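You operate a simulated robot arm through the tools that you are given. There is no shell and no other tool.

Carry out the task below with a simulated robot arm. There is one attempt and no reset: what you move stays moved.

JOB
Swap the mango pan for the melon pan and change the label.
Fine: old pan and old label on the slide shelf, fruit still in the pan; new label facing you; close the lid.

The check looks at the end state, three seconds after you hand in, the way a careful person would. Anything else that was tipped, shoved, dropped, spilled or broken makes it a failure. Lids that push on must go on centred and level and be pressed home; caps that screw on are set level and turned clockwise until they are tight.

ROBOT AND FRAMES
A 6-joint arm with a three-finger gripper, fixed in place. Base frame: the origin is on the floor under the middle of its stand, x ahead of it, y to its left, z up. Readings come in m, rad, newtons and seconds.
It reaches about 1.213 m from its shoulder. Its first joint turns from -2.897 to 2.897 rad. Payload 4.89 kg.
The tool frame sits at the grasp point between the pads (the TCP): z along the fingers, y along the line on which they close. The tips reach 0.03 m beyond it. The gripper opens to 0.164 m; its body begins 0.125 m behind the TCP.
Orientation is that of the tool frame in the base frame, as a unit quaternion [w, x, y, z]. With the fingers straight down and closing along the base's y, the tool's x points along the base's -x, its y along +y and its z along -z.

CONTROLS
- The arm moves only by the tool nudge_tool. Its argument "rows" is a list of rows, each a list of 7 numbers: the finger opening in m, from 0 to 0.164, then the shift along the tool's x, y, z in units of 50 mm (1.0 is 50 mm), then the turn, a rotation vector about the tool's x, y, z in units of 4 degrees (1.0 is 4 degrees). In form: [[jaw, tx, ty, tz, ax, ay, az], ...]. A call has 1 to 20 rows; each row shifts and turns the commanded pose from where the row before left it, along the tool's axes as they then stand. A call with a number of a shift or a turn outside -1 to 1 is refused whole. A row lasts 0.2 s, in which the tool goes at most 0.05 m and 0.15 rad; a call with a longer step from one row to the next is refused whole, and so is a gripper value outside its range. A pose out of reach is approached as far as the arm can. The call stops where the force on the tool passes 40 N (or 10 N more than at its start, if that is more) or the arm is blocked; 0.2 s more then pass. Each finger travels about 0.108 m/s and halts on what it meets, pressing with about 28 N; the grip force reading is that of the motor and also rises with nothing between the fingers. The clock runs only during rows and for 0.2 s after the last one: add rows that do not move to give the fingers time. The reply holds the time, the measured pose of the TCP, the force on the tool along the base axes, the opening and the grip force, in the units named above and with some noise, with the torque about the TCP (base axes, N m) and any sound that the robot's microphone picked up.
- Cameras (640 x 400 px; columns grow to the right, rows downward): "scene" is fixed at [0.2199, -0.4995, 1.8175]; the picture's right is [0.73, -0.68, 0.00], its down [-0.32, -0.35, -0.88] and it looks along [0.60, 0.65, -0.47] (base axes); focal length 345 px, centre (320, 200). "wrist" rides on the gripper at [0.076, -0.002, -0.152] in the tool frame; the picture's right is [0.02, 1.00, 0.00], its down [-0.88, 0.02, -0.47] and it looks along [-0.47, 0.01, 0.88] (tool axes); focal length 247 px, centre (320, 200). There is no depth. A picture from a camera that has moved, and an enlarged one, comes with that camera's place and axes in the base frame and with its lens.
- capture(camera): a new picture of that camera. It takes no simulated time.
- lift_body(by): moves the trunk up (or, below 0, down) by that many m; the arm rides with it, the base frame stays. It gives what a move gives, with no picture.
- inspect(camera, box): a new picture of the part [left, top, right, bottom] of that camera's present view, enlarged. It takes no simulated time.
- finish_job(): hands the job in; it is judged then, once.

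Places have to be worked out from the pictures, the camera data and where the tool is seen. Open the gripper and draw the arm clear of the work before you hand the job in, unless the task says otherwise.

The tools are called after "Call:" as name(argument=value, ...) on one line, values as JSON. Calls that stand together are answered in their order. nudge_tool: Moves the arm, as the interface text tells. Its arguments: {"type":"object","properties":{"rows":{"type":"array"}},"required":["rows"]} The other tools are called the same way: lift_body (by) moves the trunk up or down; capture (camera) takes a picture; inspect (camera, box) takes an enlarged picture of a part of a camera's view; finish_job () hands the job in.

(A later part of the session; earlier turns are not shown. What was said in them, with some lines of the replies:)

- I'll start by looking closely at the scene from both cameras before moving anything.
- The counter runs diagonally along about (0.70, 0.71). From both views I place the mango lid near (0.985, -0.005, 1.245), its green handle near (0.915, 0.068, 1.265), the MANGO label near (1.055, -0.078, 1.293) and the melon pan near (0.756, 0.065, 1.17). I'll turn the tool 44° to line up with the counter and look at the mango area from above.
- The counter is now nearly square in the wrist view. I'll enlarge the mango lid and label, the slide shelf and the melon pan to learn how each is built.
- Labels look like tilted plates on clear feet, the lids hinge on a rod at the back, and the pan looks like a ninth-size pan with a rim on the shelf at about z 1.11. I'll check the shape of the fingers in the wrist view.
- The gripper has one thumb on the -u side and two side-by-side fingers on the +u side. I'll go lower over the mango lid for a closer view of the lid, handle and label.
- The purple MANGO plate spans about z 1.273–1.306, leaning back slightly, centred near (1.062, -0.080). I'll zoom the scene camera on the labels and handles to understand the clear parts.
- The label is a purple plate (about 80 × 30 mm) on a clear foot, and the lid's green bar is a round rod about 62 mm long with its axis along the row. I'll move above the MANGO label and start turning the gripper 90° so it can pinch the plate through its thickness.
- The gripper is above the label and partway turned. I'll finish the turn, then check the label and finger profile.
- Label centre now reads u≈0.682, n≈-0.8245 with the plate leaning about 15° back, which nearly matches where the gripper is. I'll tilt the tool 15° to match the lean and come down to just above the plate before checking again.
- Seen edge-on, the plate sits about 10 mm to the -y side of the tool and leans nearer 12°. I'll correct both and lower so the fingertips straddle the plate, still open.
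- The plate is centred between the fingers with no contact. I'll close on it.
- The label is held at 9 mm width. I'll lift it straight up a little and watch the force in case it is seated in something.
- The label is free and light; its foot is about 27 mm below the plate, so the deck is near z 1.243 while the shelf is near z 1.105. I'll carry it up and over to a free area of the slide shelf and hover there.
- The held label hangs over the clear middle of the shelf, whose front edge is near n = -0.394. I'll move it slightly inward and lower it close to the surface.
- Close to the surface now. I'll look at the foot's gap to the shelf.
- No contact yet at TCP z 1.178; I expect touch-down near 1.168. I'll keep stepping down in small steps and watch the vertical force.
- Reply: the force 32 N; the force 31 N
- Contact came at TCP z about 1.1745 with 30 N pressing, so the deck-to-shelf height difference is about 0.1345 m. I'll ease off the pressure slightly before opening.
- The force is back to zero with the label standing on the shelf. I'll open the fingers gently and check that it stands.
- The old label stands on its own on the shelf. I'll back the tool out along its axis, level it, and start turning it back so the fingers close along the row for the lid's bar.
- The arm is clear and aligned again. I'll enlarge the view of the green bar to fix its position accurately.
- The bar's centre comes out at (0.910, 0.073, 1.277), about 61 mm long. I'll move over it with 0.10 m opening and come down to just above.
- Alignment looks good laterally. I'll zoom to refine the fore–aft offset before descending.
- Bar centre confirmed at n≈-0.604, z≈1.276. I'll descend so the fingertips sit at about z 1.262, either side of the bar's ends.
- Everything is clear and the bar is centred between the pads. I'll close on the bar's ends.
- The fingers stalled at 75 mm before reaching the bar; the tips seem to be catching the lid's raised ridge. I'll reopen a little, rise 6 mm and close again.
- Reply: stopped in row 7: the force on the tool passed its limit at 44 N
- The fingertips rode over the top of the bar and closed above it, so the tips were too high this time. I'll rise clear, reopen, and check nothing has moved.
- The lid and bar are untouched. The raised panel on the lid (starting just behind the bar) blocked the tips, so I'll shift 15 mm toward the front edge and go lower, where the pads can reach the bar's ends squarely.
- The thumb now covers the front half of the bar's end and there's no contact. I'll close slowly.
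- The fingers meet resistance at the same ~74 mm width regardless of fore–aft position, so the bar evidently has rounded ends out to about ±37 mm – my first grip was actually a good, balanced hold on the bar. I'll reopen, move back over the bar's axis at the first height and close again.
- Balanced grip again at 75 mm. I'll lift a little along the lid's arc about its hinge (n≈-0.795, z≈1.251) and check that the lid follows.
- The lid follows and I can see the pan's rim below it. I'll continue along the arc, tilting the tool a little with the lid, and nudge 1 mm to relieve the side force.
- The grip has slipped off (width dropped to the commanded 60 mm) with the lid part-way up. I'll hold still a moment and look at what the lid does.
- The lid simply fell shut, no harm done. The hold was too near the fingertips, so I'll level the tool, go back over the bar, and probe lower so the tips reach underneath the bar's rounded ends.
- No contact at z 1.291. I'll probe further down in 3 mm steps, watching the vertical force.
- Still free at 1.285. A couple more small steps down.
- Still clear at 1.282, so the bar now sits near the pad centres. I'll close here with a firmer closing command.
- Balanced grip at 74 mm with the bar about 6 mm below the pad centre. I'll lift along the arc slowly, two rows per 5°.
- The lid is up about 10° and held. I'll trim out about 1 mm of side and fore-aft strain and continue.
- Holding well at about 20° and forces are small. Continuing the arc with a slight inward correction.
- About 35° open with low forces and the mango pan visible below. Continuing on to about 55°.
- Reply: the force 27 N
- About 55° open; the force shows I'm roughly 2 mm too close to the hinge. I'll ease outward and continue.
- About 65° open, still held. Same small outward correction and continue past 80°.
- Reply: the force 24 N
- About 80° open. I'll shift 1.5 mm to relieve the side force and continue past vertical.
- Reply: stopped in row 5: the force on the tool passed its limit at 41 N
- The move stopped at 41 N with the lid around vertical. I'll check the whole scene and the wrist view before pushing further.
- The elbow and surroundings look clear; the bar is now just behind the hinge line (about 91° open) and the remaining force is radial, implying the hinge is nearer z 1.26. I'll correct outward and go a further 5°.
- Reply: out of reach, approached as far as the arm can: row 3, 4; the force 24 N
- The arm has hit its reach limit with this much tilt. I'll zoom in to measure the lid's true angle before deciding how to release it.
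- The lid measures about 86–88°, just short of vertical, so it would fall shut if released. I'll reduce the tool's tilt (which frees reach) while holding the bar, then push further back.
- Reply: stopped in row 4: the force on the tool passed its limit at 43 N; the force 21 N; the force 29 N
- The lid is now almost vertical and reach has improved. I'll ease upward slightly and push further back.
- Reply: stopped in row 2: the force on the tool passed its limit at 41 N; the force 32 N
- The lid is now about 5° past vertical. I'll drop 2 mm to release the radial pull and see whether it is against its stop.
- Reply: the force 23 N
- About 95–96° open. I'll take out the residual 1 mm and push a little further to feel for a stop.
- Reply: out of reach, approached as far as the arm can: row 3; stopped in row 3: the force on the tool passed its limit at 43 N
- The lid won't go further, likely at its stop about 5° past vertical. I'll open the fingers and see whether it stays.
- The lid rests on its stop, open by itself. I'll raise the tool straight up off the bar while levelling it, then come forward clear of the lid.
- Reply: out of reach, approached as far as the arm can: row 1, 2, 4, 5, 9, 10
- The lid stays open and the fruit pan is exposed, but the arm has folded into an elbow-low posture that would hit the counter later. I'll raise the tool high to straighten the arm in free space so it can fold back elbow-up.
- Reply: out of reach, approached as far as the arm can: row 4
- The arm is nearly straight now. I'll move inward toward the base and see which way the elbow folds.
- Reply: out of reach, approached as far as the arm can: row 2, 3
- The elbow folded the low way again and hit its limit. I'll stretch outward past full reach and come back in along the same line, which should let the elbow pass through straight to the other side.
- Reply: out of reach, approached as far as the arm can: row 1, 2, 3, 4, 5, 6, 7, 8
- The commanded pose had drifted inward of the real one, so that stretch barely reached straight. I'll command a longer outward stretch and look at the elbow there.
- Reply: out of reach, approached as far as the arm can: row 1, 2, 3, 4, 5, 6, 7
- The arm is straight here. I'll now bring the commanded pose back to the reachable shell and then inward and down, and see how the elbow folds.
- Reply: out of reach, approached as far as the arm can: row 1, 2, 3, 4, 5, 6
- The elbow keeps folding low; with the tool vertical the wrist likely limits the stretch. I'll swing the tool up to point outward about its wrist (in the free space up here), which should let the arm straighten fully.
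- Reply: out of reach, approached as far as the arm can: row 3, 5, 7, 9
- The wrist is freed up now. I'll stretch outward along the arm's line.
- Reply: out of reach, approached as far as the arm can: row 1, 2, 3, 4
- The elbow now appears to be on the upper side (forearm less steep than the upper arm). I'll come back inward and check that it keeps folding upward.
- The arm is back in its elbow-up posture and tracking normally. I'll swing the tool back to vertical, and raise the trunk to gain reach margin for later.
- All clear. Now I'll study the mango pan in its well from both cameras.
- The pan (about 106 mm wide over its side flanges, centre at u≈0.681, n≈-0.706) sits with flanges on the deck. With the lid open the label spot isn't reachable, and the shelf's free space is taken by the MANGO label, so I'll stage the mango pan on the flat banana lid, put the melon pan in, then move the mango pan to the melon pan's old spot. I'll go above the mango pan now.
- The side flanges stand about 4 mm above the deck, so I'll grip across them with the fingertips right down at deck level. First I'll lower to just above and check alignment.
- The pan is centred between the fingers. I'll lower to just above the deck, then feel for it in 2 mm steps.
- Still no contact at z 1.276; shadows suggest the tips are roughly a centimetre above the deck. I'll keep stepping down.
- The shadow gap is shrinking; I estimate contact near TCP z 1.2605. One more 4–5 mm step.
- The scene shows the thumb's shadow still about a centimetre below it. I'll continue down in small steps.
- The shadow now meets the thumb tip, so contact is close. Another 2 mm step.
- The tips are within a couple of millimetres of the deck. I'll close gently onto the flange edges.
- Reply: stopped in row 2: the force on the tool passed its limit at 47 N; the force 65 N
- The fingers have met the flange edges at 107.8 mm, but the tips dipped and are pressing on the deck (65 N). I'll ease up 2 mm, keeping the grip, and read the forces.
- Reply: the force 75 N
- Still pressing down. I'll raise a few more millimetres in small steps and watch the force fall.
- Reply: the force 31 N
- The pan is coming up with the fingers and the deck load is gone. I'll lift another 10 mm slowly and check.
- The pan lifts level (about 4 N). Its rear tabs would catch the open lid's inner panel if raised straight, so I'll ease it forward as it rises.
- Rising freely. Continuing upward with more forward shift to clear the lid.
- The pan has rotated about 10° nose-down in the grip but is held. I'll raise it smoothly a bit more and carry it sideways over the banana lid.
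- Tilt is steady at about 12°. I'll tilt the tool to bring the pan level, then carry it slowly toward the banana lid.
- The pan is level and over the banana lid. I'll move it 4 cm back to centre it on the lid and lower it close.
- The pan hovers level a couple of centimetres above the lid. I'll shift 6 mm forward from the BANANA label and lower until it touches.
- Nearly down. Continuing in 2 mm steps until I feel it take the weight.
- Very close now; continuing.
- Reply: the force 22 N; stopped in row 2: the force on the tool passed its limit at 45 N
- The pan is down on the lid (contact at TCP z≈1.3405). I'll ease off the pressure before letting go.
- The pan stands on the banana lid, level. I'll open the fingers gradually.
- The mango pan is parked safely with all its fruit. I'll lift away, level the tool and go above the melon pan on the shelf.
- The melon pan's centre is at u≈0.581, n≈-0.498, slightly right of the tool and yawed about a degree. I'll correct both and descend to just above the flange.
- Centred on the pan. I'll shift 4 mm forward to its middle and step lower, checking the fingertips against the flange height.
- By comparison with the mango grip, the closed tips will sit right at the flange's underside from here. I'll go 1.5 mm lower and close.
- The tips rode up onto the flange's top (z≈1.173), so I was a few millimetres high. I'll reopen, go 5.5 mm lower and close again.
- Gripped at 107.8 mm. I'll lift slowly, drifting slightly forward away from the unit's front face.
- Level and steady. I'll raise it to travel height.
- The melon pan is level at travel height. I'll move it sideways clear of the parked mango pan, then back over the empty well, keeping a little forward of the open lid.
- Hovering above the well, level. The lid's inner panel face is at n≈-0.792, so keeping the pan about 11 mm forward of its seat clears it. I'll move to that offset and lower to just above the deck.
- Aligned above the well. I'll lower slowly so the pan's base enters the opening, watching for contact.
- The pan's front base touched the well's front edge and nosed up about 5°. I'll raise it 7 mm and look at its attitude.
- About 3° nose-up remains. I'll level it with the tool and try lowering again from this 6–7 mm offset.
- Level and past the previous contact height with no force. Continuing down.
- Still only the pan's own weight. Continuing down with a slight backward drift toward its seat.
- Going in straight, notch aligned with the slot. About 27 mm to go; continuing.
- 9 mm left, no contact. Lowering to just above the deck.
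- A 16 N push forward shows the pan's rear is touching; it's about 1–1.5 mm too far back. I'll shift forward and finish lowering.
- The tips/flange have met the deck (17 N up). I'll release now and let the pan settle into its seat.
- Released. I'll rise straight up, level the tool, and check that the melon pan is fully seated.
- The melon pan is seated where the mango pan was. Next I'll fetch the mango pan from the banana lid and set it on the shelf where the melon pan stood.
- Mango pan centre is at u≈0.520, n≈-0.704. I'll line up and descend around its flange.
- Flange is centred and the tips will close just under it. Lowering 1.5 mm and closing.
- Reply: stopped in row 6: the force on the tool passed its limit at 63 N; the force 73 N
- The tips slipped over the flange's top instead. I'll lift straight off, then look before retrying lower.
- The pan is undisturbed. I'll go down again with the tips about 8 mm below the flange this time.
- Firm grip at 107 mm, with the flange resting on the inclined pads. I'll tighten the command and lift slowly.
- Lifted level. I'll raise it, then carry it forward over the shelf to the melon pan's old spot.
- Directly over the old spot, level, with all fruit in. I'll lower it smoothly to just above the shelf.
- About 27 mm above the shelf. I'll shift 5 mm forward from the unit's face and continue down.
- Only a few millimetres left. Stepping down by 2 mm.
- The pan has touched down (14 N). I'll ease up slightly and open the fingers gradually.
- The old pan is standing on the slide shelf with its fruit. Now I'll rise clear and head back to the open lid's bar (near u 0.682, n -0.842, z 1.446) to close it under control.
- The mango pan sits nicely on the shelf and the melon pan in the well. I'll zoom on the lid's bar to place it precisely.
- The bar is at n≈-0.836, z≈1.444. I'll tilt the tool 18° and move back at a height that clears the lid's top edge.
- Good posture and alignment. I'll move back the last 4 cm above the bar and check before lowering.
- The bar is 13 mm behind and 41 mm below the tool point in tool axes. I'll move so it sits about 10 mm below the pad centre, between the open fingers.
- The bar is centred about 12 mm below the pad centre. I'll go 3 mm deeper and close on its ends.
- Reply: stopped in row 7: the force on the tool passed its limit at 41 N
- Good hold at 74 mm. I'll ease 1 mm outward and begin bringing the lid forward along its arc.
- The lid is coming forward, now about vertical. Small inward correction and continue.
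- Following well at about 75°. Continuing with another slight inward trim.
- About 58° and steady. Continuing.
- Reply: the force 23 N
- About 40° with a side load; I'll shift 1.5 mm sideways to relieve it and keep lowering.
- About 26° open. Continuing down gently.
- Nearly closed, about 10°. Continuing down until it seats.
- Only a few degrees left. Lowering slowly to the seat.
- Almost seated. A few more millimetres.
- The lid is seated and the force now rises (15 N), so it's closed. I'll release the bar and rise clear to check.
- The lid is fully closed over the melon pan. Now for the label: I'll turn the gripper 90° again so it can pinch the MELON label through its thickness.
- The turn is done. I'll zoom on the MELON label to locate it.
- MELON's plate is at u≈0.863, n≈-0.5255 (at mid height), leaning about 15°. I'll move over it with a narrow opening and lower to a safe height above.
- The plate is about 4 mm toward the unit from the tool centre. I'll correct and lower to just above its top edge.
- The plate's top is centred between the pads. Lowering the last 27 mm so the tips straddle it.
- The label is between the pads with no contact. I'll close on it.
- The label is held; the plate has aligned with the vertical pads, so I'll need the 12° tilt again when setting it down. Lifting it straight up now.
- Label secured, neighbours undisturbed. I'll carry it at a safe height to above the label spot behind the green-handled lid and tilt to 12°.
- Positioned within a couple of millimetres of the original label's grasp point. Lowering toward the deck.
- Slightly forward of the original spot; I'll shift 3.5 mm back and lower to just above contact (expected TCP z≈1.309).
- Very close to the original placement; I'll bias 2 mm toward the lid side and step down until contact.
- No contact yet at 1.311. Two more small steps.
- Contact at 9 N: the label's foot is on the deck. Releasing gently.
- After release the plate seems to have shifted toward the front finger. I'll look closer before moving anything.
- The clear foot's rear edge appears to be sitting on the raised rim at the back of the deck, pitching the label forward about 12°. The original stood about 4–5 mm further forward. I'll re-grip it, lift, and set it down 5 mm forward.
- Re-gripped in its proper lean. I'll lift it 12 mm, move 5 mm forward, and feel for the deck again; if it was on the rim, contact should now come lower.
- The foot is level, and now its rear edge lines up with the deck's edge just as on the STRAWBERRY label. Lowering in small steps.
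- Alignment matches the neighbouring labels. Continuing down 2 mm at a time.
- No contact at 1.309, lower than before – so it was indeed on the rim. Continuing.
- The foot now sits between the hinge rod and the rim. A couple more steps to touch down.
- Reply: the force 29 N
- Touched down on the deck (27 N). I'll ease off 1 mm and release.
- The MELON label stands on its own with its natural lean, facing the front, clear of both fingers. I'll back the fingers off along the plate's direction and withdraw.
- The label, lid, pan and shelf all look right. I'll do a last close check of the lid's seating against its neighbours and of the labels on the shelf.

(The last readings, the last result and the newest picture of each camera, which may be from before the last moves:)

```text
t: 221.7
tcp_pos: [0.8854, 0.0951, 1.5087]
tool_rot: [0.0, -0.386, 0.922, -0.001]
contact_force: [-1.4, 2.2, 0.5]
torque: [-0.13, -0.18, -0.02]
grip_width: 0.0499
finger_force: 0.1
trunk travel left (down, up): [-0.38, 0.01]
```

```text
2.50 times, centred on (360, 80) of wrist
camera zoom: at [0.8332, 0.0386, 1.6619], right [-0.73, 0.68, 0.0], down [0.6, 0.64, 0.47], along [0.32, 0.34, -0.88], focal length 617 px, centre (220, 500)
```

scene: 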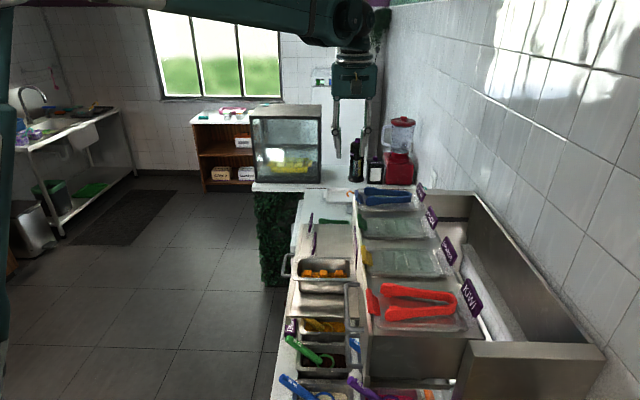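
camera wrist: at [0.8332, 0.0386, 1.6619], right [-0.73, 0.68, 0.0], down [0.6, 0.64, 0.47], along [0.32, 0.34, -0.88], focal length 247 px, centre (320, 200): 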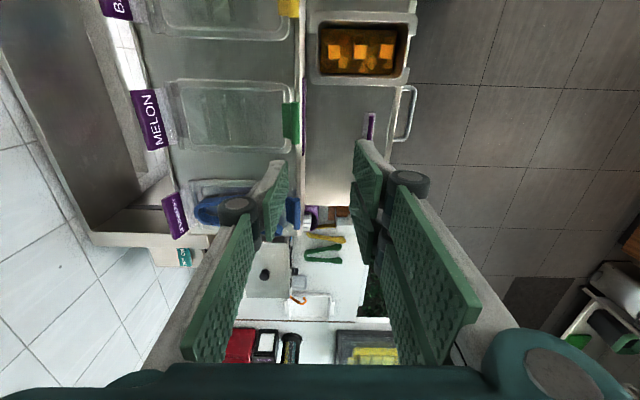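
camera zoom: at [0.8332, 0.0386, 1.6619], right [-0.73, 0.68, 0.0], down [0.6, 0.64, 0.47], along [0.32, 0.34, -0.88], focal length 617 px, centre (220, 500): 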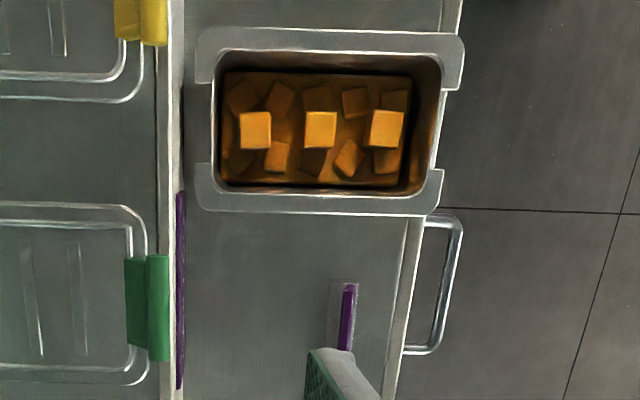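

Everything checks out: the lid is fully seated, MELON faces front, the mango pan and MANGO label stand on the slide shelf. I'll open the gripper and withdraw the arm clear of the work.

Call:
nudge_tool(rows=[[0.07, 0, 0, -0.5, 0, 0, 0], [0.09, 0.146, 0.742, -0.3, 0, 0, 0], [0.11, 0.146, 0.742, -0.3, 0, 0, 0], [0.13, 0.146, 0.742, -0.3, 0, 0, 0], [0.15, 0.146, 0.742, -0.3, 0, 0, 0], [0.164, 0.146, 0.742, -0.3, 0, 0, 0], [0.164, 0.146, 0.742, -0.2, 0, 0, 0], [0.164, 0.1, 0.5, 0, 0, 0, 0], [0.164, 0, 0, 0, 0, 0, 0]])

Call:
capture(camera="scene")

Call:
capture(camera="wrist")

Call:
inspect(camera="scene", box=[260, 170, 500, 320])

```text
t: 223.7
tcp_pos: [0.6734, 0.2316, 1.6187]
tool_rot: [0.0, -0.388, 0.922, 0.0]
contact_force: [-0.8, 0.2, 0.0]
torque: [-0.03, -0.14, 0.04]
grip_width: 0.1639
finger_force: 0.0
trunk travel left (down, up): [-0.38, 0.01]
```

```text
taken
```

scene: 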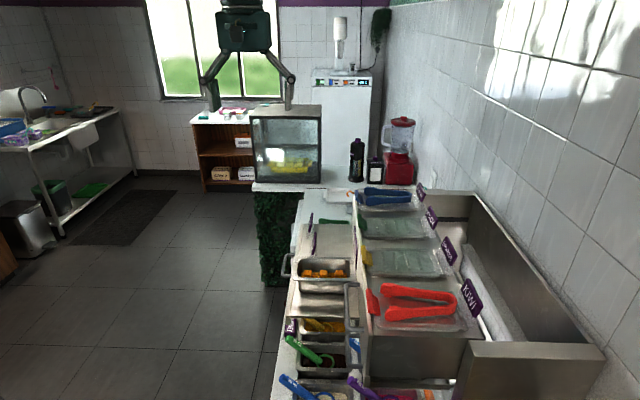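

```text
taken
camera wrist: at [0.6219, 0.1754, 1.7716], right [-0.73, 0.68, 0.0], down [0.6, 0.64, 0.47], along [0.32, 0.34, -0.88], focal length 247 px, centre (320, 200)
```

wrist: 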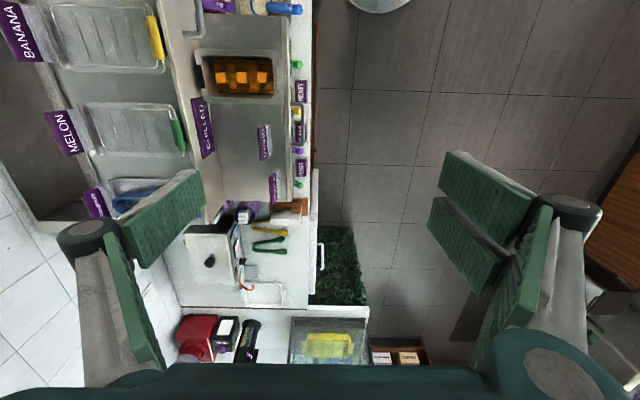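

```text
2.67 times, centred on (380, 245) of scene
camera zoom: at [0.2199, -0.4995, 1.8175], right [0.73, -0.68, 0.0], down [-0.32, -0.35, -0.88], along [0.6, 0.65, -0.47], focal length 921 px, centre (160, 80)
```

zoom: 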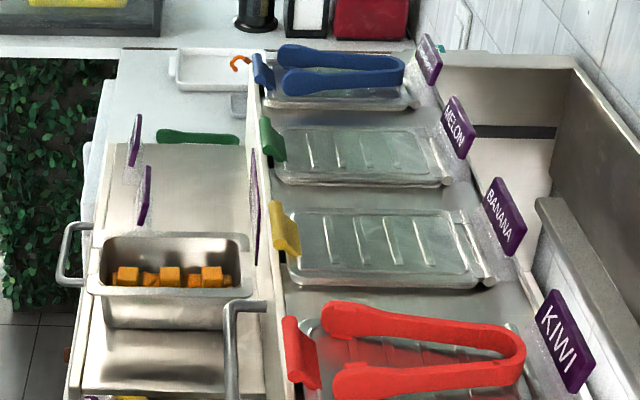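

The arm is clear and the gripper is open. The melon pan is under the closed green-handled lid, and the MELON label stands in line with its neighbours, facing front. The mango pan with its fruit and the MANGO label are on the slide shelf, and everything else is where it was, so I'm handing the job in.

Call:
finish_job()

```text
The job is handed in.
```

The swap is done and handed in. I have no result from the check yet.

- **Melon pan:** it is seated in the chilled well where the mango pan was, with the green-handled lid fully closed over it.
- **New label:** the MELON label stands behind that lid, in line with its neighbours and facing you.
- **Slide shelf:** the mango pan stands there with its fruit still in it. The MANGO label stands beside it, and the PINEAPPLE label is where it was.

The swap was not entirely clean:

- **Lid:** it slipped from the gripper once, about 20° open, and fell shut on the pan.
- **Mango pan:** I parked it on the banana lid for a while to make room on the shelf.
- **Melon pan:** its front base touched the edge of the well before it went in level.
- **MELON label:** it first landed on the raised rim at the back and leaned forward, so I lifted it and set it down again.

In the final pictures I saw nothing spilled or out of place. The arm is drawn back clear, with the gripper open.
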